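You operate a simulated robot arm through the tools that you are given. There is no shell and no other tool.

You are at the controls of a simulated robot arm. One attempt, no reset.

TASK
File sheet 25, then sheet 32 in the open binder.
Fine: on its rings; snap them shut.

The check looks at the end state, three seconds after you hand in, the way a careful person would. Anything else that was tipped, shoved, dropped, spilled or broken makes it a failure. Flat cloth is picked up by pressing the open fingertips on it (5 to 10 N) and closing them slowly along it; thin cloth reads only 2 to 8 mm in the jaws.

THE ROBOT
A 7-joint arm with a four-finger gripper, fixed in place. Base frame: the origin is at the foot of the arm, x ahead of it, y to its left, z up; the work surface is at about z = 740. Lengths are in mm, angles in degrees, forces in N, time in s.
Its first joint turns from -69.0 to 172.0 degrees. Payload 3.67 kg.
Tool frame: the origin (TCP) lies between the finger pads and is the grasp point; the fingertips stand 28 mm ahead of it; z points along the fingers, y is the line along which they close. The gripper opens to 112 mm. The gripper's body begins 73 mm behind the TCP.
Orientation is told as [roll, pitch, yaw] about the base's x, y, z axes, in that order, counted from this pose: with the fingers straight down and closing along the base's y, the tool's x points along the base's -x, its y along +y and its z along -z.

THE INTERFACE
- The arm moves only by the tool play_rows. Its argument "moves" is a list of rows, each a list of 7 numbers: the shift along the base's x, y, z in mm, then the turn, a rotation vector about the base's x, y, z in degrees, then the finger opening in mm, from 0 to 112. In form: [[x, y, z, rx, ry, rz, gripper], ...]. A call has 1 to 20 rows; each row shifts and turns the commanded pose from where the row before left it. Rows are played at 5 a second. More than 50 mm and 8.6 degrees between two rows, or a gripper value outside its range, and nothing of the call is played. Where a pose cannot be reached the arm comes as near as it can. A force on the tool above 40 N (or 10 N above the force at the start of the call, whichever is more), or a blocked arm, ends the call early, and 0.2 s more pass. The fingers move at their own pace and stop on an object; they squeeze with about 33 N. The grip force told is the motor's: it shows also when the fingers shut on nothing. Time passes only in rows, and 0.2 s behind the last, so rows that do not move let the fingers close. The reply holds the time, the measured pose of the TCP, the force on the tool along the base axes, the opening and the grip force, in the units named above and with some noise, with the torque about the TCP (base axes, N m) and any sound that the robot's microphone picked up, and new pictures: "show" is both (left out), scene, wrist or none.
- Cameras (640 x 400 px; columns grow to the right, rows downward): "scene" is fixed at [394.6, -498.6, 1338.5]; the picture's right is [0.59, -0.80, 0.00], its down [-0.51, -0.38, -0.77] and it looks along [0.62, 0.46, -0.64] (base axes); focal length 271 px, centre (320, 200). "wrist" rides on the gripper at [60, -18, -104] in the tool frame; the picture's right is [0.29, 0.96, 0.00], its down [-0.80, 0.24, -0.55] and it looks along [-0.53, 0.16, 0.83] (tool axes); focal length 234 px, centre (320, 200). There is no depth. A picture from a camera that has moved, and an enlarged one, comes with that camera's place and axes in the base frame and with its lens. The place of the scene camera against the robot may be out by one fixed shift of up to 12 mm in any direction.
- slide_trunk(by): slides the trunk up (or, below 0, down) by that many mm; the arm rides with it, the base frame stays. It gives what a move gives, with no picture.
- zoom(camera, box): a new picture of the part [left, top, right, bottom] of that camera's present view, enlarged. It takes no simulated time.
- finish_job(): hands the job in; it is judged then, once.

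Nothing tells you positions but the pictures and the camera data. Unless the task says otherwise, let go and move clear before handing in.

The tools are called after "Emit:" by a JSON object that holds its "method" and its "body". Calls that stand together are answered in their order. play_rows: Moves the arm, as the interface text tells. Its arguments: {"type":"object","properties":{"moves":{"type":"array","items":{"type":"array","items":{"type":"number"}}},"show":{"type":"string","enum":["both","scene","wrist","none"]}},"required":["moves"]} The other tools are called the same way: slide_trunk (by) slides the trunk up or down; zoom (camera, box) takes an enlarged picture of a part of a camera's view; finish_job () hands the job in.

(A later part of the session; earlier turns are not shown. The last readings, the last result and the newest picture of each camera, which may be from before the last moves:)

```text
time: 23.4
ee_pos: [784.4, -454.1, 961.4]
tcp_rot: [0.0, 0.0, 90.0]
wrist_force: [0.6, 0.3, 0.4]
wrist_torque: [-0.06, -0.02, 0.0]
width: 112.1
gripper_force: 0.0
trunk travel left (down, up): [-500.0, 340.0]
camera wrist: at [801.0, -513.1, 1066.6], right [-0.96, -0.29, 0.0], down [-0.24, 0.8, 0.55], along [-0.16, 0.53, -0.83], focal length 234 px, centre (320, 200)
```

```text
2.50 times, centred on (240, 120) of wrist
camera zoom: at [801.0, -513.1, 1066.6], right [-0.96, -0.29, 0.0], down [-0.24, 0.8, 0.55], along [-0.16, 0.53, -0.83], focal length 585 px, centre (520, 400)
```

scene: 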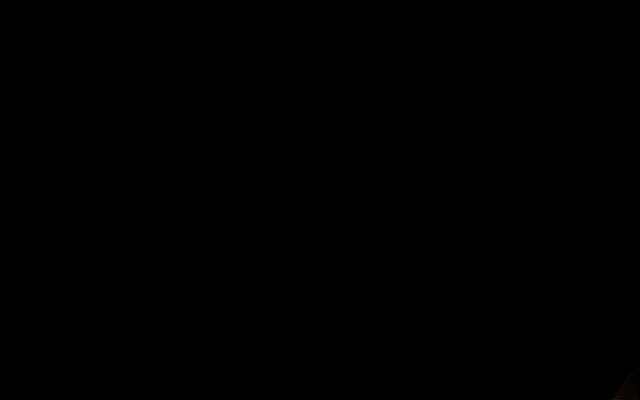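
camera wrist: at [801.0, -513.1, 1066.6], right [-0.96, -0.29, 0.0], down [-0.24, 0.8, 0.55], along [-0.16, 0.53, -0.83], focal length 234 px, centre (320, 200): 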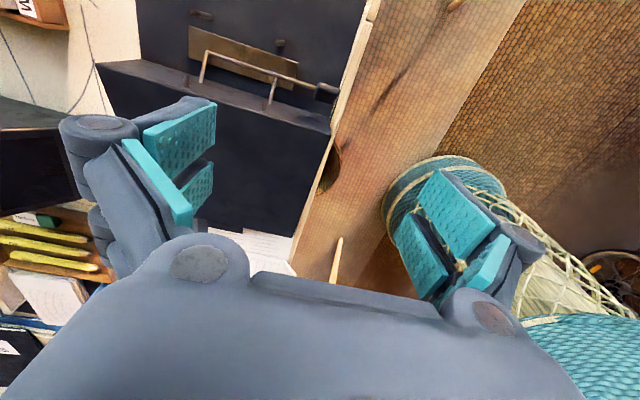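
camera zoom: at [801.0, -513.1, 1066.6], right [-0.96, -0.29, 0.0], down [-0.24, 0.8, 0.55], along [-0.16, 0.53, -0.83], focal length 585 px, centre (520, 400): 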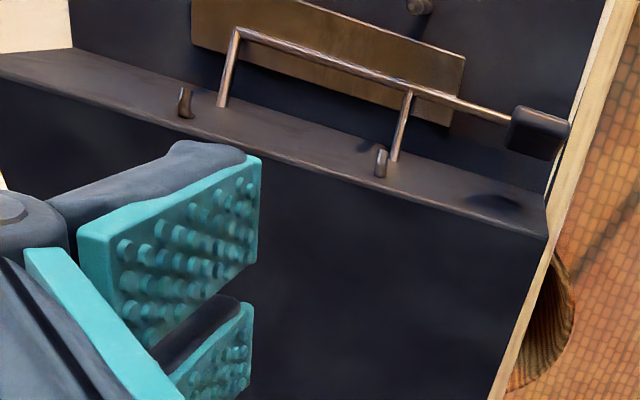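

The posts now stand free, with the arches folded back through the spine and the tab up out of the way. Next I'll swing over to sheet 25 on the LETTERS box and inspect its overhanging edge.

Emit:
{"method": "play_rows", "body": {"moves": [[-7, 45, 5, 0, 0, -8.2, 112], [-7, 45, 5, 0, 0, -8.2, 112], [-7, 45, 5, 0, 0, -8.2, 112], [-7, 45, 5, 0, 0, -8.2, 112], [-7, 45, 0, 0, 0, -8.2, 112], [-7, 45, 0, 0, 0, -8.2, 112], [-7, 45, 0, 0, 0, -8.2, 112], [-7, 45, 0, 0, 0, -8.2, 112], [-7, 45, 0, 0, 0, -8.2, 112], [-7, 45, 0, 0, 0, -8.2, 112], [-7, 45, 0, 0, 0, -8, 112], [-7, 45, 0, 0, 0, 0, 112], [-6, 45, 0, 0, 0, 0, 112], [0, 0, 0, 0, 0, 0, 112]]}}

Emit:
{"method": "zoom", "body": {"camera": "wrist", "box": [200, 0, 520, 240]}}

Emit:
{"method": "zoom", "body": {"camera": "scene", "box": [180, 160, 320, 250]}}

```text
time: 26.6
ee_pos: [709.0, 105.1, 1005.0]
tcp_rot: [4.3, 0.3, -2.5]
wrist_force: [0.1, 0.0, -0.6]
wrist_torque: [0.07, 0.04, -0.02]
width: 111.9
gripper_force: 0.1
trunk travel left (down, up): [-500.0, 340.0]
stopped in row 14: the arm was blocked; the commanded pose is now the measured one
camera wrist: at [647.8, 82.4, 1108.6], right [-0.25, 0.97, 0.07], down [0.81, 0.16, 0.57], along [0.54, 0.2, -0.82], focal length 234 px, centre (320, 200)
```

scene: 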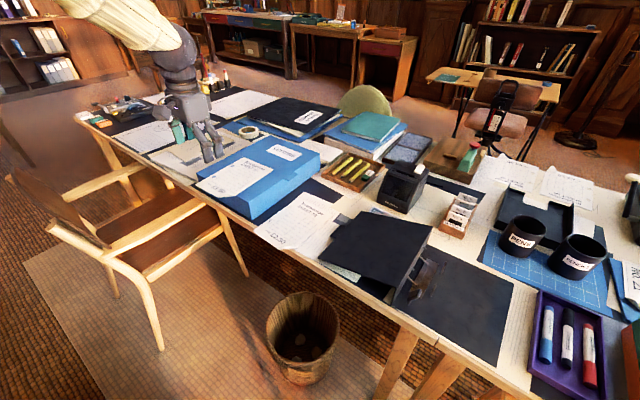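
wrist: 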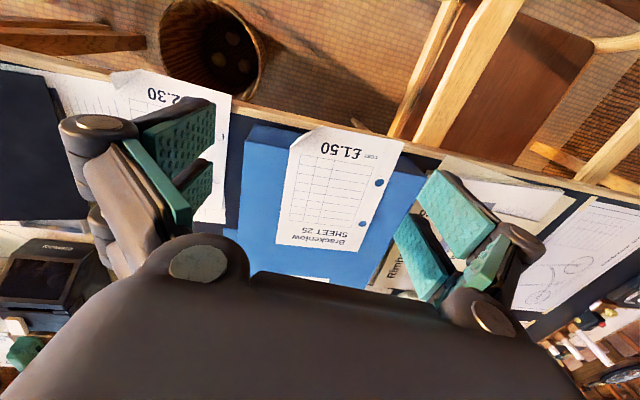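

```text
1.67 times, centred on (360, 120) of wrist
camera zoom: at [647.8, 82.4, 1108.6], right [-0.25, 0.97, 0.07], down [0.81, 0.16, 0.57], along [0.54, 0.2, -0.82], focal length 390 px, centre (253, 333)
```

zoom: 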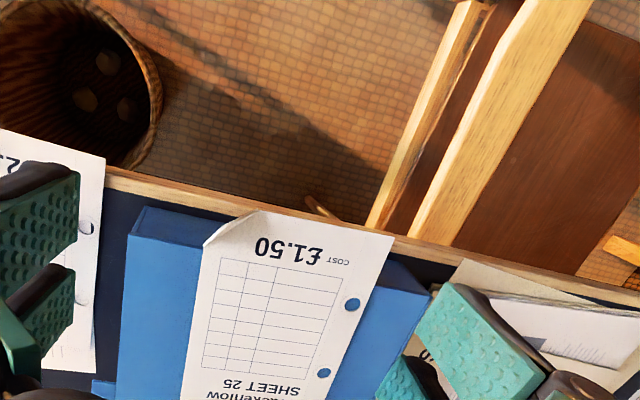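

```text
4.44 times, centred on (250, 205) of scene
camera zoom: at [394.6, -498.6, 1338.5], right [0.59, -0.8, 0.0], down [-0.51, -0.38, -0.77], along [0.62, 0.46, -0.64], focal length 1204 px, centre (631, 178)
```

zoom: 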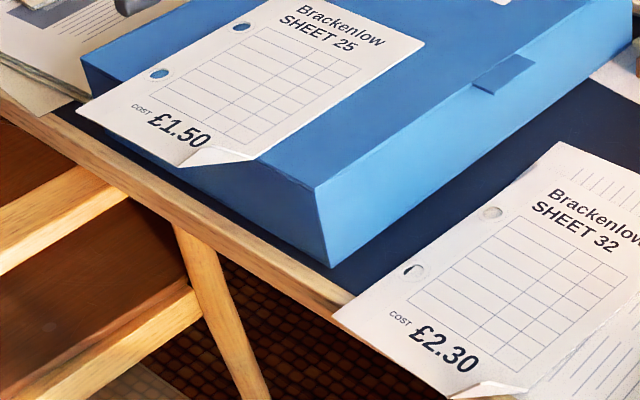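

The arm reported a block with a small leftover tilt. I'll try to straighten up in small steps to see if it's just lag.

Emit:
{"method": "play_rows", "body": {"moves": [[0, 0, 0, -2, 0, 1, 112], [0, 0, 0, -2.3, -0.3, 1.5, 112], [0, 0, 0, 0, 0, 0, 112]], "show": "wrist"}}

```text
time: 27.4
ee_pos: [714.9, 96.6, 1012.4]
tcp_rot: [1.5, -0.2, -0.9]
wrist_force: [0.9, 0.2, -0.1]
wrist_torque: [-0.01, 0.01, 0.02]
width: 111.8
gripper_force: 0.1
trunk travel left (down, up): [-500.0, 340.0]
camera wrist: at [653.1, 77.7, 1117.5], right [-0.27, 0.96, 0.03], down [0.8, 0.21, 0.56], along [0.53, 0.17, -0.83], focal length 234 px, centre (320, 200)
```

wrist: 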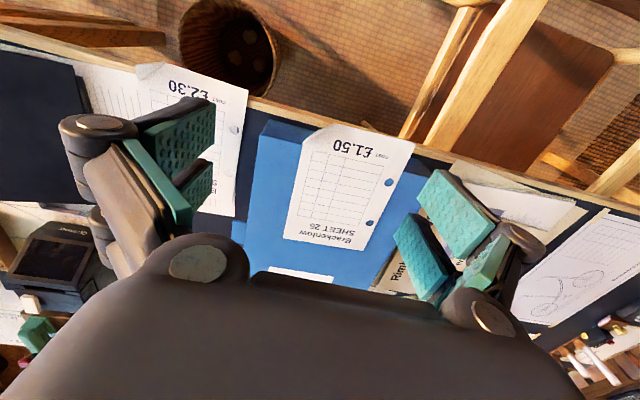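

Emit:
{"method": "play_rows", "body": {"moves": [[8, -16, 29, -1.5, 0.2, 0.9, 112], [8, -16, 29, 0, 0, 0, 112], [0, 0, 0, 0, 0, 0, 112]], "show": "scene"}}

```text
time: 28.2
ee_pos: [725.8, 78.2, 1060.1]
tcp_rot: [-1.9, 0.2, 1.2]
wrist_force: [0.5, 0.5, -0.1]
wrist_torque: [-0.01, 0.01, 0.02]
width: 112.1
gripper_force: 0.1
trunk travel left (down, up): [-500.0, 340.0]
```

scene: 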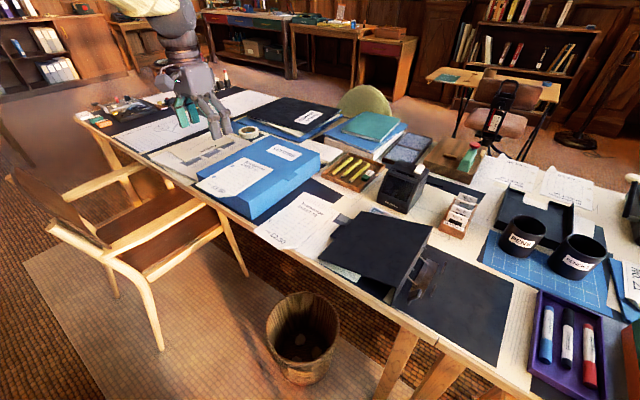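

Emit:
{"method": "play_rows", "body": {"moves": [[0, 0, 0, 0, 0, 0, 112], [0, 0, 0, 0, 0, 0, 112], [0, 0, 0, 0, 0, 0, 112]], "show": "none"}}

```text
time: 29.0
ee_pos: [725.4, 77.5, 1060.3]
tcp_rot: [-1.8, 0.2, 1.0]
wrist_force: [0.5, 0.2, -0.8]
wrist_torque: [0.0, 0.01, 0.0]
width: 112.0
gripper_force: 0.1
trunk travel left (down, up): [-500.0, 340.0]
```

Emit:
{"method": "play_rows", "body": {"moves": [[-21, 15, -26, 0.5, -8, 0, 112], [-21, 15, -26, 0.5, -8, 0, 112], [-21, 15, -26, 0.5, -8, 0, 112], [-21, 15, -26, 0, -8, 0, 112], [-21, 15, -26, 0, -8, 0, 112], [0, 0, 0, 0, 0, 0, 112]]}}

Emit:
{"method": "zoom", "body": {"camera": "wrist", "box": [200, 40, 440, 240]}}

```text
time: 30.6
ee_pos: [631.0, 141.0, 963.7]
tcp_rot: [7.3, -38.8, -7.1]
wrist_force: [-0.5, -1.4, -0.9]
wrist_torque: [0.03, -0.02, 0.02]
width: 111.9
gripper_force: 0.1
trunk travel left (down, up): [-500.0, 340.0]
stopped in row 6: the arm was blocked; the commanded pose is now the measured one
camera wrist: at [517.4, 124.2, 1006.6], right [-0.18, 0.98, -0.09], down [0.28, 0.13, 0.95], along [0.94, 0.15, -0.3], focal length 234 px, centre (320, 200)
```

scene: 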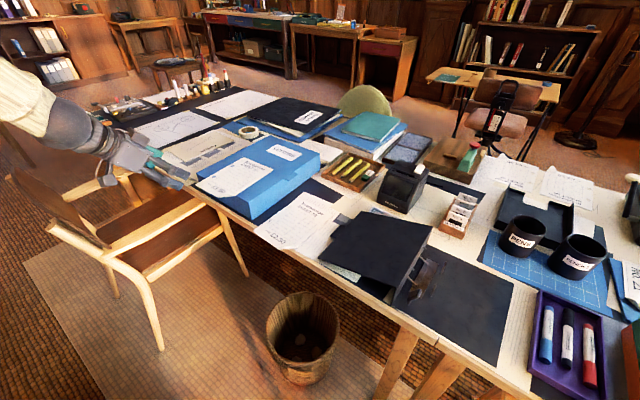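
wrist: 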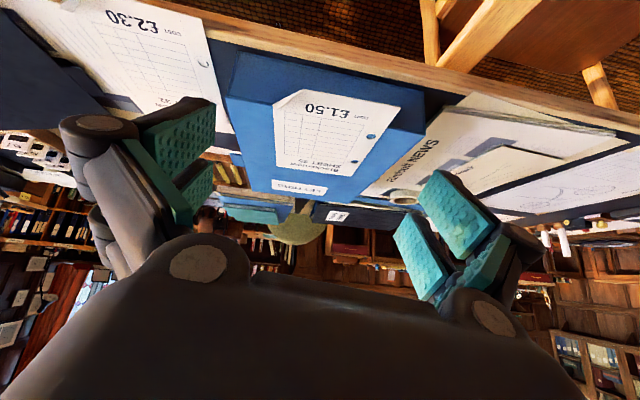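

```text
2.00 times, centred on (320, 140) of wrist
camera zoom: at [517.4, 124.2, 1006.6], right [-0.18, 0.98, -0.09], down [0.28, 0.13, 0.95], along [0.94, 0.15, -0.3], focal length 468 px, centre (320, 320)
```

zoom: 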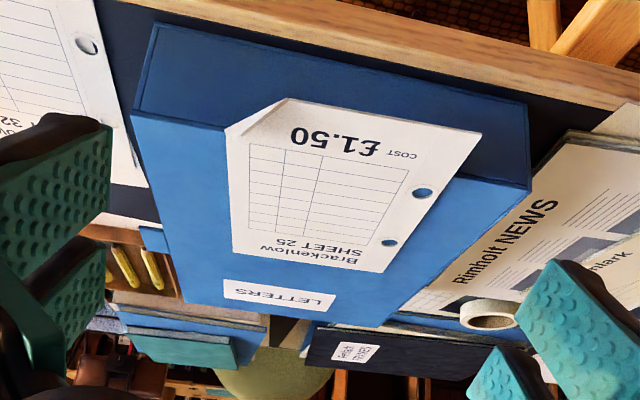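

The arm can't get lower here with the trunk at its current height; errors are always upward. I'll raise the arm off its limit, then slide the trunk down to get a better working posture near the desk edge.

Emit:
{"method": "play_rows", "body": {"moves": [[0, 0, 40, -4, 0, 4, 112], [0, 0, 40, -3.3, 0, 3.1, 112], [0, 0, 0, 0, 0, 0, 112]], "show": "none"}}

Emit:
{"method": "slide_trunk", "body": {"by": -150}}

```text
time: 31.4
ee_pos: [632.2, 137.0, 1037.3]
tcp_rot: [-1.6, -38.2, 5.4]
wrist_force: [0.1, 0.2, -0.4]
wrist_torque: [0.0, 0.01, 0.01]
width: 112.1
gripper_force: 0.1
trunk travel left (down, up): [-500.0, 340.0]
```

```text
time: 33.1
ee_pos: [630.8, 137.9, 889.3]
tcp_rot: [-1.6, -38.3, 5.5]
wrist_force: [0.2, 0.3, -0.5]
wrist_torque: [-0.02, -0.02, -0.01]
width: 111.9
gripper_force: 0.0
trunk travel left (down, up): [-350.0, 490.0]
```

Emit:
{"method": "play_rows", "body": {"moves": [[0, 0, 0, 1.6, 0, -2.5, 112], [0, 0, 0, 0, 0, -2.5, 112], [0, 0, 0, 0, 0, 0, 112]]}}

Emit:
{"method": "zoom", "body": {"camera": "wrist", "box": [240, 80, 440, 240]}}

```text
time: 34.0
ee_pos: [633.2, 135.2, 890.9]
tcp_rot: [2.8, -37.1, -2.7]
wrist_force: [0.5, 0.0, -0.1]
wrist_torque: [0.0, 0.02, -0.04]
width: 111.7
gripper_force: 0.0
trunk travel left (down, up): [-350.0, 490.0]
camera wrist: at [521.0, 117.0, 937.0], right [-0.21, 0.97, -0.14], down [0.3, 0.2, 0.93], along [0.93, 0.16, -0.34], focal length 234 px, centre (320, 200)
```

scene: 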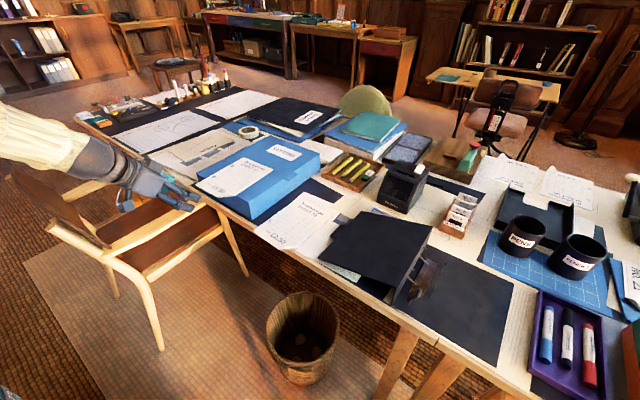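
wrist: 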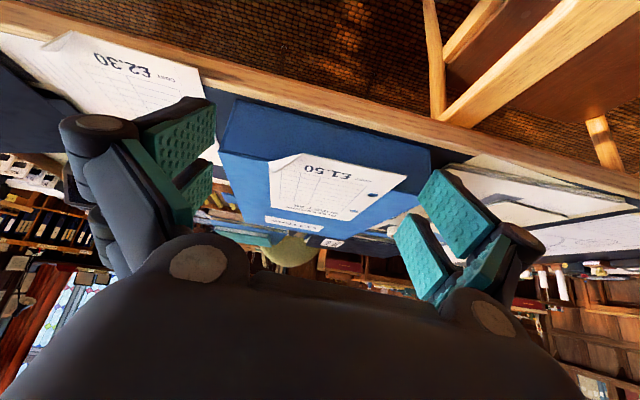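

```text
2.50 times, centred on (340, 160) of wrist
camera zoom: at [521.0, 117.0, 937.0], right [-0.21, 0.97, -0.14], down [0.3, 0.2, 0.93], along [0.93, 0.16, -0.34], focal length 585 px, centre (270, 300)
```

zoom: 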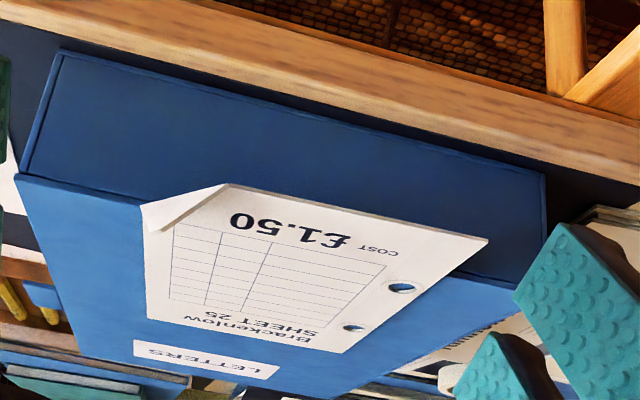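

The sheet clearly overhangs the box front by about 30 mm. I'll pitch the tool to horizontal, pointing at +x, to set up a grip on that edge, and check how well the arm tracks.

Emit:
{"method": "play_rows", "body": {"moves": [[7, 3, 2, 0, -7.5, 0, 112], [7, 3, 2, 0, -7.5, 0, 112], [7, 3, 2, 0, -7.5, 0, 112], [7, 3, 2, 0, -7.5, 0, 112], [7, 3, 0, 0, -7.5, 0, 112], [7, 3, 0, 0, -7.5, 0, 112], [7, 3, 0, 0, -7, 0, 112], [0, 0, 0, 0, 0, 0, 112]]}}

```text
time: 36.0
ee_pos: [695.2, 132.3, 954.9]
tcp_rot: [107.5, -83.0, -110.3]
wrist_force: [-0.8, -0.4, 0.9]
wrist_torque: [0.02, 0.01, 0.0]
width: 112.2
gripper_force: 0.1
trunk travel left (down, up): [-350.0, 490.0]
stopped in row 8: the arm was blocked; the commanded pose is now the measured one
camera wrist: at [590.5, 127.0, 890.0], right [0.06, 0.98, -0.17], down [-0.57, 0.18, 0.8], along [0.82, 0.05, 0.58], focal length 234 px, centre (320, 200)
```

scene: 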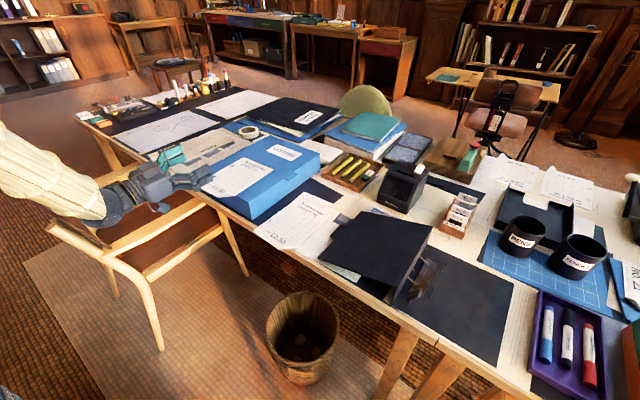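
wrist: 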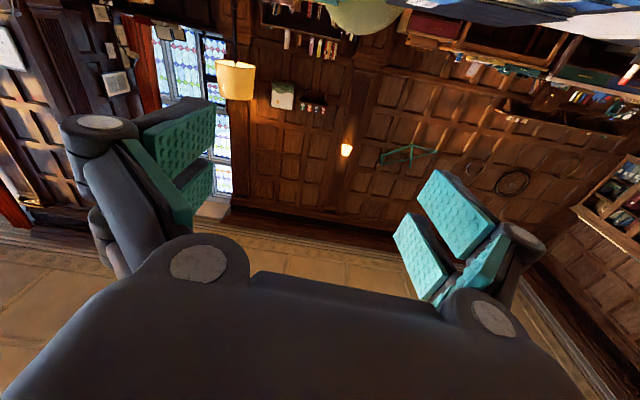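

The wrist seems to run out of bend when pointing straight at +x here, since the forearm comes in from the left. Pointing the tool to the right and forward should be more natural, so I'll yaw about -36° and see if tracking improves.

Emit:
{"method": "play_rows", "body": {"moves": [[-6, 8, 0, 0, 0, -8, 112], [-6, 8, 0, 0, 0, -8, 112], [-6, 8, 0, 0, 0, -8, 112], [-6, 8, 0, 0, 0, -8, 112], [0, 0, 0, -3, 0, 0, 112], [0, 0, 0, 0, 0, 0, 112]]}}

```text
time: 37.0
ee_pos: [686.8, 119.9, 1016.9]
tcp_rot: [88.0, -77.5, -126.3]
wrist_force: [-1.3, -0.3, 0.7]
wrist_torque: [0.02, 0.01, 0.04]
width: 112.1
gripper_force: 0.1
trunk travel left (down, up): [-350.0, 490.0]
stopped in row 5: the arm was blocked; the commanded pose is now the measured one
camera wrist: at [600.8, 181.6, 955.4], right [0.62, 0.78, -0.07], down [-0.39, 0.39, 0.83], along [0.68, -0.49, 0.55], focal length 234 px, centre (320, 200)
```

scene: 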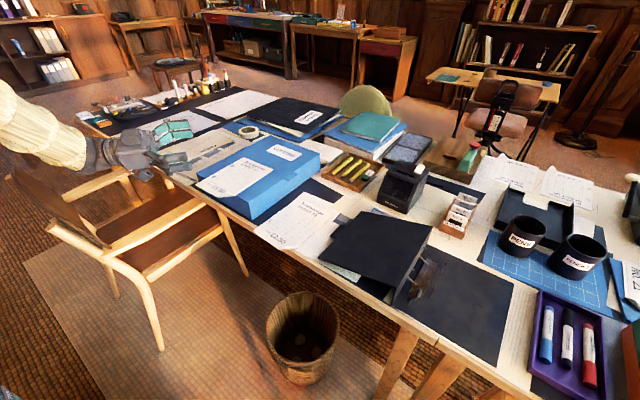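
wrist: 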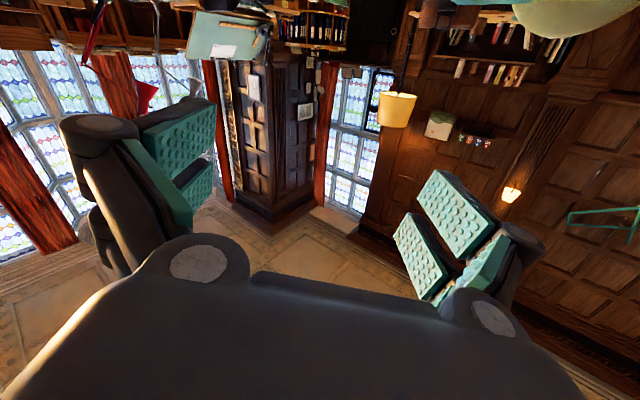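

Emit:
{"method": "play_rows", "body": {"moves": [[6, -10, 0, 0, 0, 8, 112], [6, -10, 0, 0, 0, 8, 112], [6, -10, 0, 0, 0, 8, 112], [6, -10, 0, 0, 0, 8, 112], [2, -20, 0, 0, 8, 0, 112], [2, -20, 0, 0, 8, 0, 112], [2, -20, 0, 0, 8, 0, 112], [2, -20, 0, 0, 8, 0, 112], [2, -20, 0, 0, 8, 0, 112], [2, -20, 0, 0, 8, 0, 112], [2, -20, 0, 0, 8, 0, 112], [2, -20, 0, 0, 8, 0, 112], [2, -20, 0, 0, 8, 0, 112], [2, -20, 0, 0, 8, 0, 112], [2, -20, 0, 0, 8, 0, 112], [0, 0, 0, 0, 0, 0, 112]]}}

```text
time: 40.5
ee_pos: [733.1, -136.8, 1013.4]
tcp_rot: [-5.6, -2.9, -12.1]
wrist_force: [0.4, -0.1, -0.4]
wrist_torque: [0.03, 0.0, -0.01]
width: 111.9
gripper_force: 0.1
trunk travel left (down, up): [-350.0, 490.0]
camera wrist: at [666.6, -131.0, 1115.5], right [-0.08, 0.99, -0.11], down [0.81, 0.12, 0.57], along [0.58, -0.04, -0.82], focal length 234 px, centre (320, 200)
```

scene: 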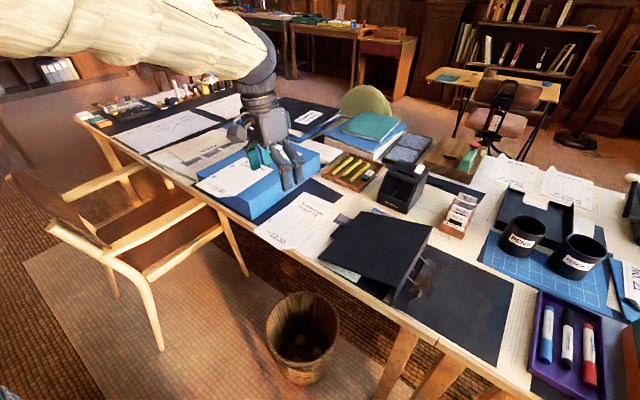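
wrist: 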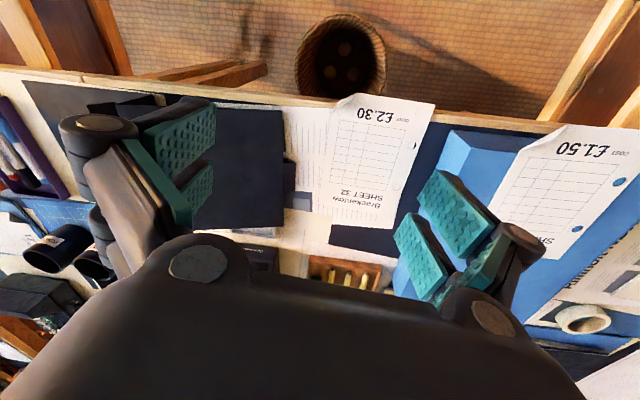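

Tracking is good again here. I'll square the tool up and test moving in +y with the trunk lowered.

Emit:
{"method": "play_rows", "body": {"moves": [[0, 20, 0, 2.8, 1.5, 6, 112], [0, 20, 0, 2.8, 1.4, 6, 112], [0, 30, 0, 0, 0, 0, 112], [0, 40, 0, 0, 0, 0, 112], [0, 40, 0, 0, 0, 0, 112], [0, 40, 0, 0, 0, 0, 112], [0, 30, 0, 0, 0, 0, 112], [0, 0, 0, 0, 0, 0, 112]], "show": "none"}}

```text
time: 42.2
ee_pos: [732.0, 83.0, 1014.2]
tcp_rot: [-0.3, 0.6, -0.3]
wrist_force: [-0.4, -0.4, -0.1]
wrist_torque: [0.0, 0.0, 0.0]
width: 111.9
gripper_force: 0.0
trunk travel left (down, up): [-350.0, 490.0]
```

Emit:
{"method": "play_rows", "body": {"moves": [[-8, 35, 0, 0, 0, 0, 112], [-8, 35, 0, 0, 0, 0, 112], [-8, 30, -20, 0, 0, 0, 112], [-8, 0, -30, 0, 0, 0, 112], [0, 0, 0, 0, 0, 0, 112]], "show": "wrist"}}

```text
time: 43.5
ee_pos: [705.2, 175.3, 971.3]
tcp_rot: [0.8, 0.6, -0.7]
wrist_force: [-0.3, -0.7, 0.3]
wrist_torque: [0.04, -0.01, -0.01]
width: 112.0
gripper_force: 0.1
trunk travel left (down, up): [-350.0, 490.0]
camera wrist: at [644.4, 157.6, 1077.2], right [-0.27, 0.96, 0.02], down [0.81, 0.22, 0.55], along [0.53, 0.16, -0.84], focal length 234 px, centre (320, 200)
```

wrist: 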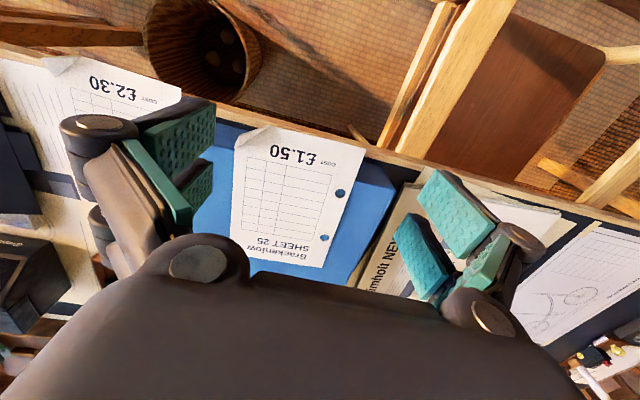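

Emit:
{"method": "play_rows", "body": {"moves": [[0, 0, -10, 0, 0, 8, 112], [0, 0, -10, 0, 0, 8, 112], [0, 0, 0, 0, 0, 8, 112], [0, 0, 0, 0, 0, 0, 112]], "show": "none"}}

```text
time: 44.5
ee_pos: [703.0, 183.8, 942.9]
tcp_rot: [-0.5, 0.6, 23.8]
wrist_force: [0.5, -0.2, 1.0]
wrist_torque: [-0.03, -0.01, -0.01]
width: 112.1
gripper_force: 0.1
trunk travel left (down, up): [-350.0, 490.0]
```

Positive yaw frees the limit, so yaw +90 followed by pitching up should be comfortable, with the jaws closing vertically and the camera on the right. I'll do that clear of the sheet.

Emit:
{"method": "play_rows", "body": {"moves": [[-5, 0, 0, 0, 0, 8.2, 112], [-5, 0, 0, 0, 0, 8.2, 112], [-5, 0, 0, 0, 0, 8.2, 112], [-5, 0, 0, 0, 0, 8.2, 112], [-5, 0, 0, 0, 0, 8.2, 112], [-5, 0, 0, 0, 0, 8.2, 112], [-5, 0, 0, 0, 0, 8.2, 112], [-5, 0, 0, 0, 0, 8.6, 112], [0, 0, 0, 0, -8, 0, 112], [0, 0, 0, 0, -8, 0, 112], [0, 0, 0, 0, -8, 0, 112], [0, 0, 0, 0, -8, 0, 112], [0, 0, 0, 0, 0, 0, 112]]}}

```text
time: 47.5
ee_pos: [668.1, 174.3, 901.8]
tcp_rot: [-27.0, -1.9, 88.7]
wrist_force: [0.5, 0.8, 0.4]
wrist_torque: [-0.03, 0.02, -0.02]
width: 111.5
gripper_force: 0.1
trunk travel left (down, up): [-350.0, 490.0]
stopped in row 13: the arm was blocked; the commanded pose is now the measured one
camera wrist: at [634.2, 113.2, 1001.2], right [-0.86, -0.26, -0.44], down [-0.45, 0.79, 0.41], along [0.25, 0.55, -0.8], focal length 234 px, centre (320, 200)
```

scene: 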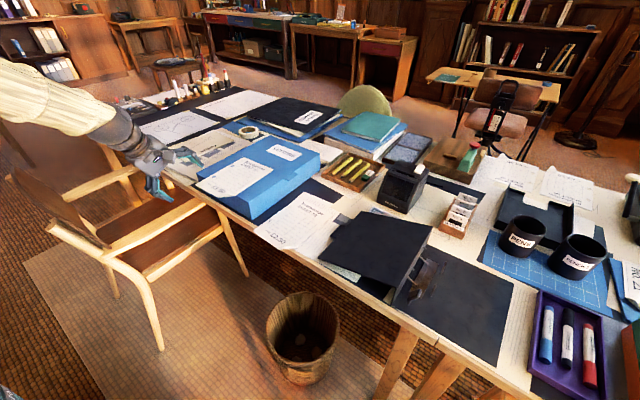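
wrist: 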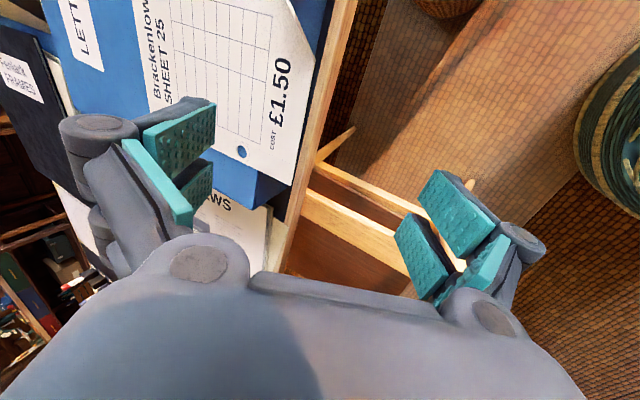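

Yaw isn't the only limit: with the tool pointing outward the wrist gets too close to the shoulder. Raising the trunk should give it room, so I'll slide it back up and retry the pitched, rolled pose.

Emit:
{"method": "slide_trunk", "body": {"by": 150}}

Emit:
{"method": "play_rows", "body": {"moves": [[-5, 2, -30, 0, -5, 0, 112], [-5, 2, -30, 0, -5, 0, 112], [-5, 2, -30, 0, -5, 0, 112], [0, 0, -30, 0, 0, 0, 112], [0, 0, 0, 0, 0, 0, 112]]}}

```text
time: 49.2
ee_pos: [667.5, 175.7, 1052.8]
tcp_rot: [-27.0, -1.8, 88.8]
wrist_force: [0.4, -0.6, 1.0]
wrist_torque: [-0.01, -0.01, 0.01]
width: 111.9
gripper_force: 0.0
trunk travel left (down, up): [-500.0, 340.0]
```

```text
time: 50.6
ee_pos: [668.0, 168.9, 984.0]
tcp_rot: [-42.6, -8.2, 87.1]
wrist_force: [-0.4, -0.3, -1.0]
wrist_torque: [-0.01, 0.03, -0.01]
width: 111.9
gripper_force: 0.1
trunk travel left (down, up): [-500.0, 340.0]
stopped in row 5: the arm was blocked; the commanded pose is now the measured one
camera wrist: at [605.9, 99.7, 1064.2], right [-0.71, -0.16, -0.68], down [-0.51, 0.78, 0.36], along [0.48, 0.6, -0.64], focal length 234 px, centre (320, 200)
```

scene: 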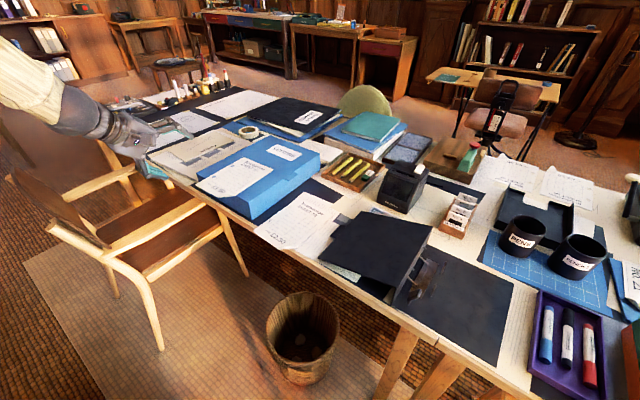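
wrist: 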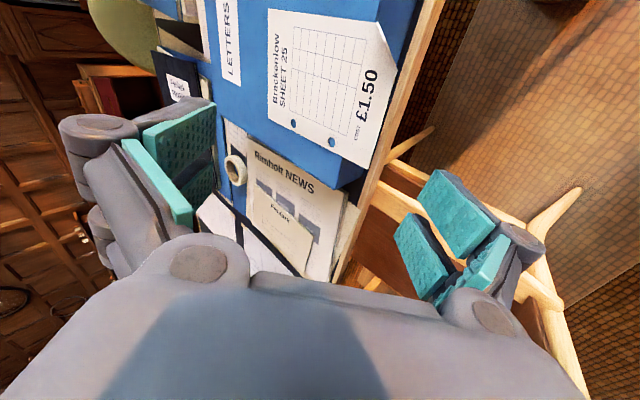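

Emit:
{"method": "play_rows", "body": {"moves": [[-5, 5, 0, 0, 0, -8, 112], [-5, 5, 0, 0, 0, -8, 112], [-5, 5, 0, 0, 0, -8, 112], [-5, 5, 0, 0, 0, -8, 112], [-5, 5, 0, 0, 0, -8, 112], [0, 0, 0, 0, 0, 0, 112]], "show": "scene"}}

```text
time: 52.2
ee_pos: [662.2, 173.3, 1042.5]
tcp_rot: [-38.7, -13.7, 43.9]
wrist_force: [0.4, -0.1, 0.1]
wrist_torque: [0.01, 0.02, 0.02]
width: 112.0
gripper_force: 0.1
trunk travel left (down, up): [-500.0, 340.0]
stopped in row 6: the arm was blocked; the commanded pose is now the measured one
```

scene: 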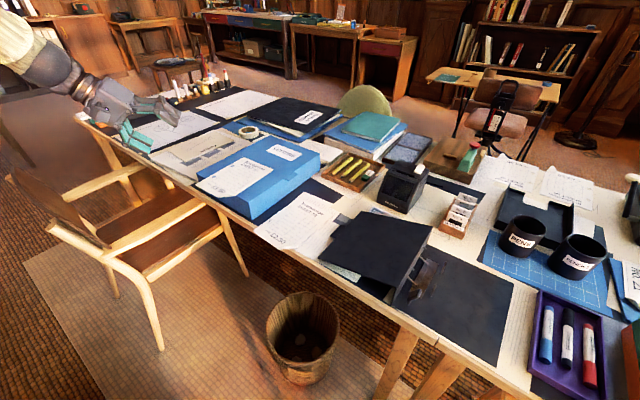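

The limit behaves like a shoulder limit relative to the trunk, so lowering the trunk gives lower reach. I'll slide down in stages and watch the arm's clearance to the chair.

Emit:
{"method": "slide_trunk", "body": {"by": -150}}

Emit:
{"method": "play_rows", "body": {"moves": [[0, 0, 0, 0, 0, 0, 112]]}}

```text
time: 54.0
ee_pos: [661.7, 173.9, 892.0]
tcp_rot: [-38.9, -13.6, 43.9]
wrist_force: [0.0, 0.0, -0.5]
wrist_torque: [-0.01, -0.02, -0.01]
width: 112.1
gripper_force: 0.1
trunk travel left (down, up): [-350.0, 490.0]
```

```text
time: 54.4
ee_pos: [661.1, 174.5, 891.7]
tcp_rot: [-38.7, -13.6, 43.9]
wrist_force: [0.9, 0.1, 0.2]
wrist_torque: [0.03, -0.02, 0.01]
width: 111.9
gripper_force: 0.0
trunk travel left (down, up): [-350.0, 490.0]
camera wrist: at [566.8, 155.8, 967.7], right [-0.62, 0.44, -0.65], down [0.14, 0.88, 0.46], along [0.77, 0.19, -0.6], focal length 234 px, centre (320, 200)
```

scene: 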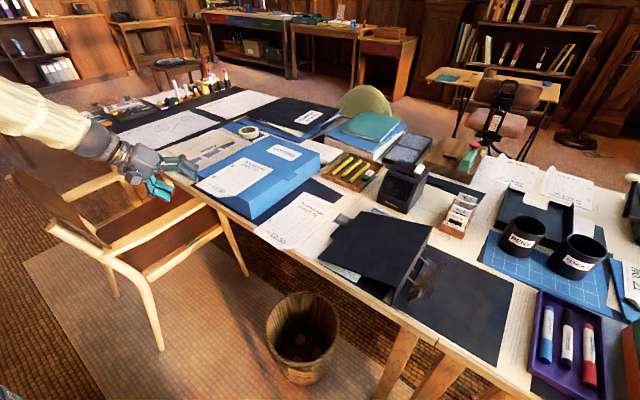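
wrist: 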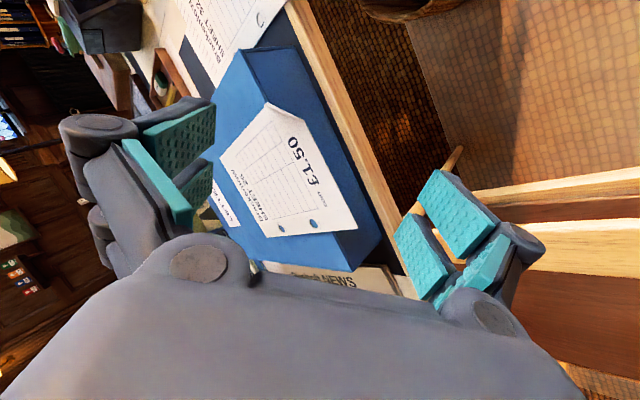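

Emit:
{"method": "play_rows", "body": {"moves": [[-4, 2, 30, -4, 2.3, 5.3, 112], [-4, 2, 30, -4, 2.3, 5.3, 112], [-2, 1, 20, -3.8, 2.3, 5.2, 112], [0, 0, 0, 0, 0, 0, 112]], "show": "none"}}

Emit:
{"method": "slide_trunk", "body": {"by": -120}}

Emit:
{"method": "play_rows", "body": {"moves": [[0, 0, 10, -4, -7, 0, 112], [0, 0, 10, -4, -7, 0, 112], [0, 0, 10, -4, -7, 0, 112], [0, 0, 0, 0, 0, 0, 112]]}}

```text
time: 55.4
ee_pos: [651.9, 177.3, 965.7]
tcp_rot: [-39.7, 0.0, 60.0]
wrist_force: [0.3, 0.0, 0.5]
wrist_torque: [-0.03, 0.02, -0.02]
width: 112.0
gripper_force: 0.0
trunk travel left (down, up): [-350.0, 490.0]
```

```text
time: 56.9
ee_pos: [652.6, 178.9, 844.9]
tcp_rot: [-39.9, 0.0, 60.0]
wrist_force: [-0.3, -0.3, 0.6]
wrist_torque: [-0.03, 0.02, -0.03]
width: 111.8
gripper_force: 0.0
trunk travel left (down, up): [-230.0, 610.0]
```

```text
time: 58.0
ee_pos: [668.6, 155.7, 864.1]
tcp_rot: [-57.3, -2.4, 58.5]
wrist_force: [-0.4, -0.1, 0.0]
wrist_torque: [-0.03, -0.03, 0.03]
width: 111.9
gripper_force: 0.1
trunk travel left (down, up): [-230.0, 610.0]
stopped in row 4: the arm was blocked; the commanded pose is now the measured one
camera wrist: at [567.8, 144.0, 934.0], right [-0.57, 0.05, -0.82], down [-0.1, 0.99, 0.13], along [0.81, 0.15, -0.56], focal length 234 px, centre (320, 200)
```

scene: 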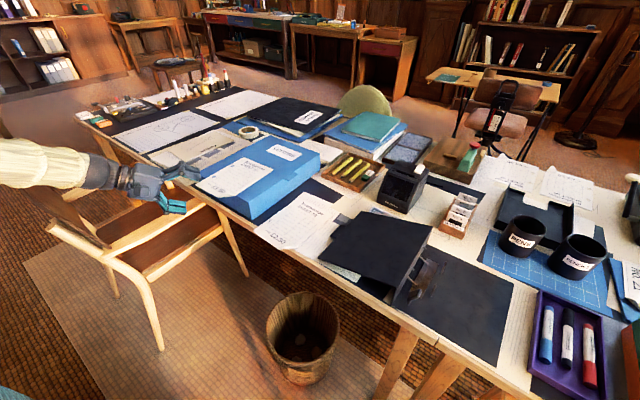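
wrist: 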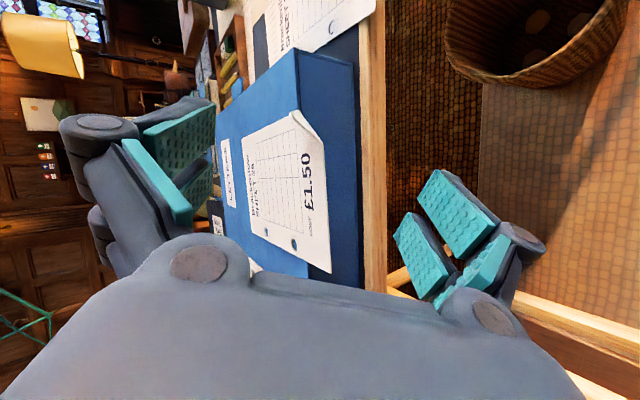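

Now it's limited by the wrist being too close to the base, so pitching up should be fine further out. I'll continue pitching while moving toward the sheet's left-front, with the jaws narrowed.

Emit:
{"method": "play_rows", "body": {"moves": [[8, 14, 0, -4, -7, 0, 60], [8, 14, -2, -4, -7, 0, 60], [8, 14, -2, -4, -7, 0, 60], [0, 0, 0, 0, 0, 0, 60]]}}

```text
time: 59.2
ee_pos: [706.2, 159.8, 922.3]
tcp_rot: [-79.4, -9.3, 57.0]
wrist_force: [0.1, 0.1, 0.1]
wrist_torque: [0.03, 0.03, 0.01]
width: 59.9
gripper_force: 0.1
trunk travel left (down, up): [-230.0, 610.0]
stopped in row 4: the arm was blocked; the commanded pose is now the measured one
camera wrist: at [586.3, 158.9, 949.3], right [-0.22, -0.02, -0.98], down [-0.05, 1.0, -0.01], along [0.97, 0.05, -0.22], focal length 234 px, centre (320, 200)
```

scene: 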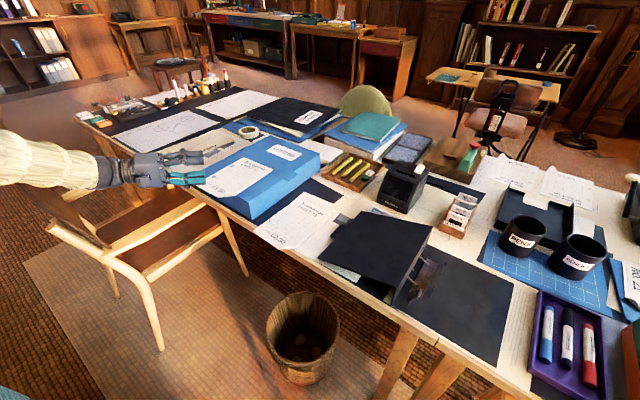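
wrist: 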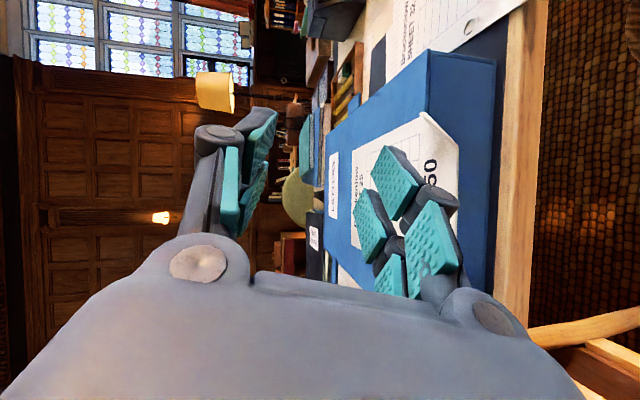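

Emit:
{"method": "zoom", "body": {"camera": "scene", "box": [0, 110, 260, 360]}}

```text
1.60 times, centred on (130, 235) of scene
camera zoom: at [394.6, -498.6, 1338.5], right [0.59, -0.8, 0.0], down [-0.51, -0.38, -0.77], along [0.62, 0.46, -0.64], focal length 433 px, centre (624, 144)
```

zoom: 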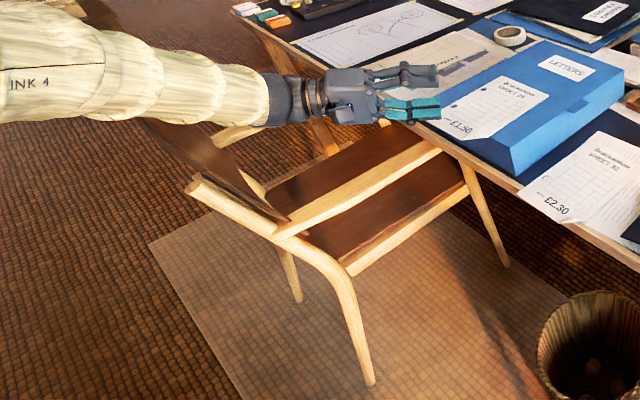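

The tool is now nearly horizontal (azimuth -31°, 10° down) and the chair back (top at about z 820) is still well clear. I'll back off a little along the tool axis, then lower the trunk to bring the jaws to sheet height.

Emit:
{"method": "play_rows", "body": {"moves": [[-19, 12, 4, 0, 0, 0, 60], [-19, 12, 4, 0, 0, 0, 60], [0, 0, 0, 0, 0, 0, 60]], "show": "none"}}

```text
time: 60.2
ee_pos: [683.8, 157.3, 934.0]
tcp_rot: [-74.0, -11.9, 54.7]
wrist_force: [0.5, -1.1, 0.1]
wrist_torque: [0.01, 0.03, 0.0]
width: 59.8
gripper_force: 0.1
trunk travel left (down, up): [-230.0, 610.0]
stopped in row 3: the arm was blocked; the commanded pose is now the measured one
```

The data fit a minimum shoulder-to-wrist distance, with the shoulder about 1500 mm high at trunk zero. So a higher trunk with a lower hand is what I need. I'll slide the trunk back up to zero and come down in front of the desk.

Emit:
{"method": "slide_trunk", "body": {"by": 270}}

Emit:
{"method": "play_rows", "body": {"moves": [[0, 0, -40, 0, 0, 0, 60], [0, 0, -40, 0, 0, 0, 60], [0, 0, -40, 0, 0, 0, 60], [-5, 5, -40, 0, 0, 0, 60], [-5, 5, -40, 0, 0, 0, 60], [-5, 5, -30, 0, 0, 0, 60], [-5, 5, -30, 0, 0, 0, 60], [0, 0, 0, 0, 0, 0, 60]]}}

```text
time: 63.0
ee_pos: [684.9, 156.3, 1204.6]
tcp_rot: [-74.0, -12.0, 54.7]
wrist_force: [0.4, -0.3, 0.2]
wrist_torque: [0.0, 0.02, -0.01]
width: 60.2
gripper_force: 0.1
trunk travel left (down, up): [-500.0, 340.0]
```

```text
time: 64.2
ee_pos: [699.9, 125.9, 1080.3]
tcp_rot: [-70.9, -18.9, 50.3]
wrist_force: [-0.3, 0.3, -0.6]
wrist_torque: [-0.02, -0.01, 0.02]
width: 60.1
gripper_force: 0.0
trunk travel left (down, up): [-500.0, 340.0]
stopped in row 5: the arm was blocked; the commanded pose is now the measured one
camera wrist: at [581.5, 129.5, 1111.3], right [-0.23, 0.22, -0.95], down [0.03, 0.98, 0.22], along [0.97, 0.02, -0.23], focal length 234 px, centre (320, 200)
```

scene: 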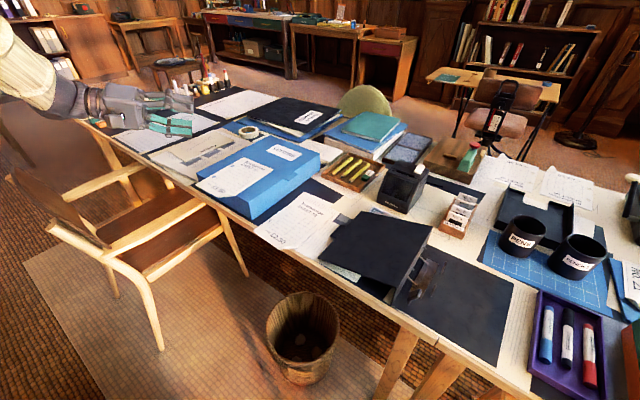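
wrist: 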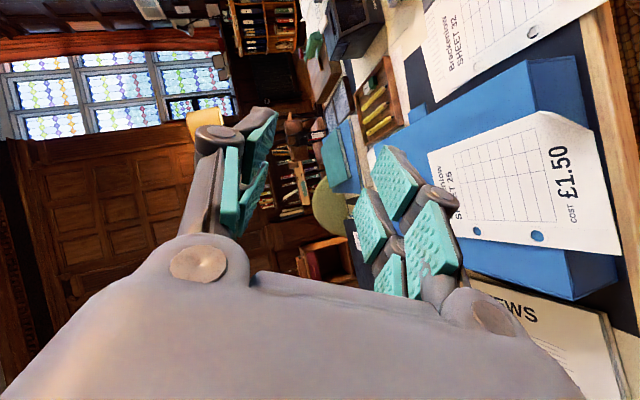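

Pointing the tool up relative to the forearm is also limited, so the workable posture is a low trunk with the forearm shallow. I'll go back up, lower the trunk to -270, and set the pre-grasp posture there before the final slide.

Emit:
{"method": "play_rows", "body": {"moves": [[-4, 8, 40, 0, 0, 0, 60], [-4, 8, 40, 0, 0, 0, 60], [-4, 8, 40, 0, 0, 0, 60], [0, 0, 0, 0, 0, 0, 60]], "show": "none"}}

Emit:
{"method": "slide_trunk", "body": {"by": -270}}

Emit:
{"method": "play_rows", "body": {"moves": [[0, 10, 0, 0, 0, 0, 60], [0, 10, 0, 0, 0, 0, 60], [0, 0, 0, 0, 0, 0, 60]]}}

```text
time: 65.4
ee_pos: [710.3, 120.8, 1181.8]
tcp_rot: [-62.3, -19.8, 46.0]
wrist_force: [0.7, 0.3, 0.0]
wrist_torque: [0.0, 0.02, -0.01]
width: 60.0
gripper_force: 0.1
trunk travel left (down, up): [-500.0, 340.0]
stopped in row 4: the arm was blocked; the commanded pose is now the measured one
```

```text
time: 68.1
ee_pos: [711.0, 121.9, 910.5]
tcp_rot: [-62.3, -19.9, 46.1]
wrist_force: [0.8, -0.9, -0.2]
wrist_torque: [-0.01, -0.02, 0.0]
width: 60.0
gripper_force: 0.2
trunk travel left (down, up): [-230.0, 610.0]
```

```text
time: 68.9
ee_pos: [720.0, 122.2, 917.6]
tcp_rot: [-58.7, -21.4, 43.8]
wrist_force: [0.4, -0.1, 0.2]
wrist_torque: [0.02, 0.0, 0.01]
width: 59.9
gripper_force: 0.0
trunk travel left (down, up): [-230.0, 610.0]
camera wrist: at [605.1, 123.2, 961.5], right [-0.32, 0.38, -0.87], down [0.1, 0.92, 0.37], along [0.94, 0.03, -0.34], focal length 234 px, centre (320, 200)
```

scene: 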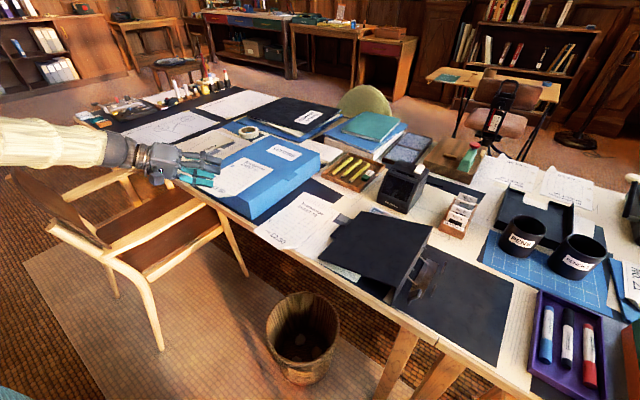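
wrist: 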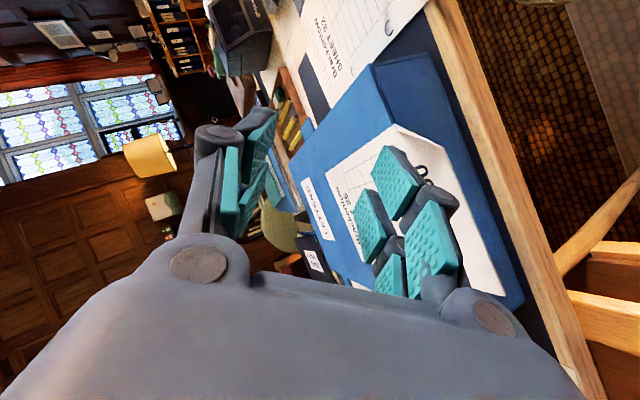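

Emit:
{"method": "play_rows", "body": {"moves": [[0, 8, -8, -4.4, 2.9, 3, 60], [-1, 8, -8, -4.4, 3, 3, 60], [-2, 8, -7, -4.4, 2.9, 3, 60], [-2, 8, 0, -4.5, 3, 2.9, 60], [-7, 10, 3, -2.6, -4, 0, 60], [-7, 10, 3, -2.6, -4, 0, 60], [-6, 10, 4, -2.6, -4, 0, 60], [-5, 10, 4, -2.7, -3.8, 0, 60], [0, 0, 0, 0, 0, 0, 60]]}}

```text
time: 71.1
ee_pos: [689.7, 174.6, 964.0]
tcp_rot: [-80.5, -4.2, 55.8]
wrist_force: [0.5, 0.1, 0.7]
wrist_torque: [-0.01, 0.01, 0.02]
width: 59.9
gripper_force: 0.0
trunk travel left (down, up): [-230.0, 610.0]
stopped in row 9: the arm was blocked; the commanded pose is now the measured one
camera wrist: at [572.4, 179.0, 996.2], right [-0.25, -0.09, -0.96], down [-0.03, 1.0, -0.09], along [0.97, 0.01, -0.26], focal length 234 px, centre (320, 200)
```

scene: 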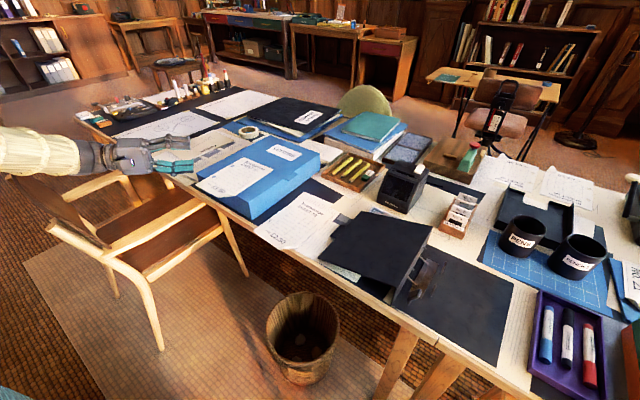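
wrist: 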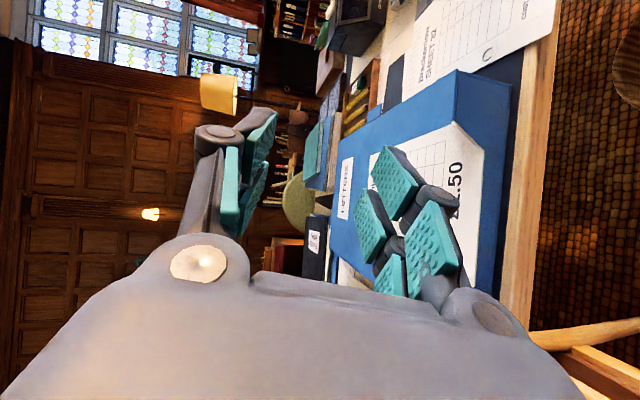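

Emit:
{"method": "play_rows", "body": {"moves": [[-7, 12, 0, -1.9, 1.2, 0.4, 60], [-7, 12, 0, -1.9, 1.3, 0.4, 60], [0, 0, 0, 0, 0, 0, 60]], "show": "none"}}

```text
time: 72.1
ee_pos: [695.3, 162.9, 976.8]
tcp_rot: [-74.8, -3.1, 55.1]
wrist_force: [-0.1, 0.1, -0.2]
wrist_torque: [0.01, -0.02, -0.04]
width: 59.9
gripper_force: 0.1
trunk travel left (down, up): [-230.0, 610.0]
stopped in row 3: the arm was blocked; the commanded pose is now the measured one
```

Emit:
{"method": "slide_trunk", "body": {"by": 70}}

Emit:
{"method": "play_rows", "body": {"moves": [[11, 0.5, -29, -0.1, 2.6, 5, 36], [11, 0.5, -29, -0.1, 2.6, 5, 36], [11, 0.5, -29, -0.1, 2.6, 5, 36], [11, 0.5, -30, -0.2, 2.5, 5, 36], [0, 0, 0, 0, 0, 0, 36]]}}

```text
time: 73.2
ee_pos: [697.1, 164.5, 1045.2]
tcp_rot: [-75.0, -3.0, 54.9]
wrist_force: [0.3, 0.9, -0.3]
wrist_torque: [0.0, -0.01, 0.01]
width: 60.0
gripper_force: 0.1
trunk travel left (down, up): [-300.0, 540.0]
```

```text
time: 74.6
ee_pos: [753.7, 135.5, 955.3]
tcp_rot: [-63.1, -3.8, 73.3]
wrist_force: [-0.7, -0.1, -0.3]
wrist_torque: [0.01, -0.01, -0.01]
width: 36.0
gripper_force: 0.1
trunk travel left (down, up): [-300.0, 540.0]
stopped in row 5: the arm was blocked; the commanded pose is now the measured one
camera wrist: at [652.5, 99.4, 1015.3], right [-0.48, -0.1, -0.87], down [-0.35, 0.93, 0.09], along [0.8, 0.35, -0.48], focal length 234 px, centre (320, 200)
```

scene: 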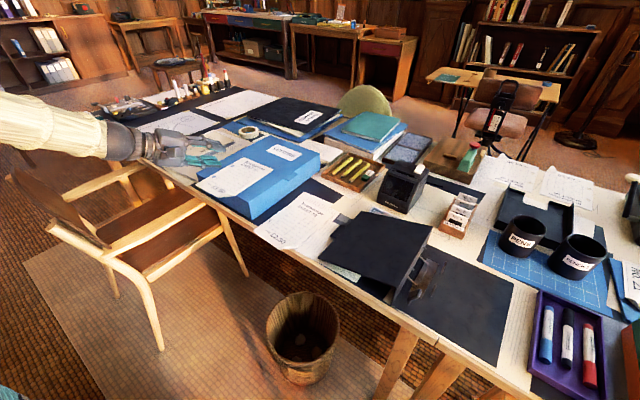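
wrist: 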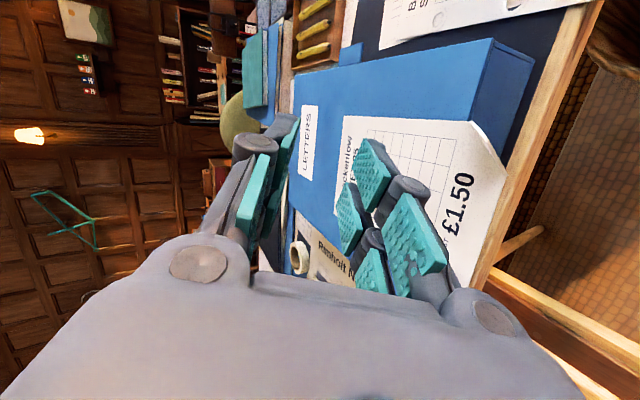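

Emit:
{"method": "play_rows", "body": {"moves": [[-7, 7.5, -27, 0, 0, 0, 36], [-7, 7.5, -27, 0, 0, 0, 36], [-12, 12, -11, 0, 0, 0, 36], [-12, 12, -11, 0, 0, 0, 36], [-13, 10, -12, 0, 0, 0, 36], [-13, 10, -12, 0, 0, 0, 36], [0, 0, 0, 0, 0, 0, 36]]}}

```text
time: 76.4
ee_pos: [703.8, 167.5, 897.4]
tcp_rot: [-61.2, -9.3, 70.8]
wrist_force: [0.4, 0.5, -1.2]
wrist_torque: [0.02, 0.0, 0.01]
width: 36.0
gripper_force: 0.0
trunk travel left (down, up): [-300.0, 540.0]
stopped in row 7: the arm was blocked; the commanded pose is now the measured one
camera wrist: at [603.3, 129.0, 954.0], right [-0.48, 0.01, -0.87], down [-0.31, 0.93, 0.19], along [0.82, 0.36, -0.45], focal length 234 px, centre (320, 200)
```

scene: 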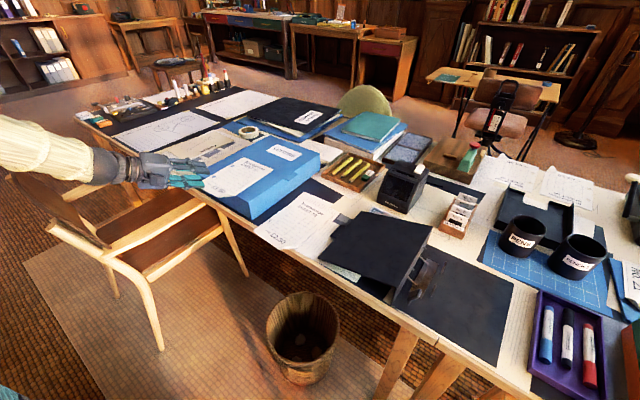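
wrist: 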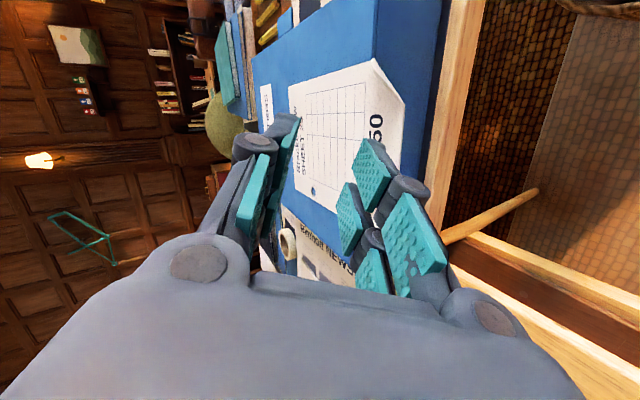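

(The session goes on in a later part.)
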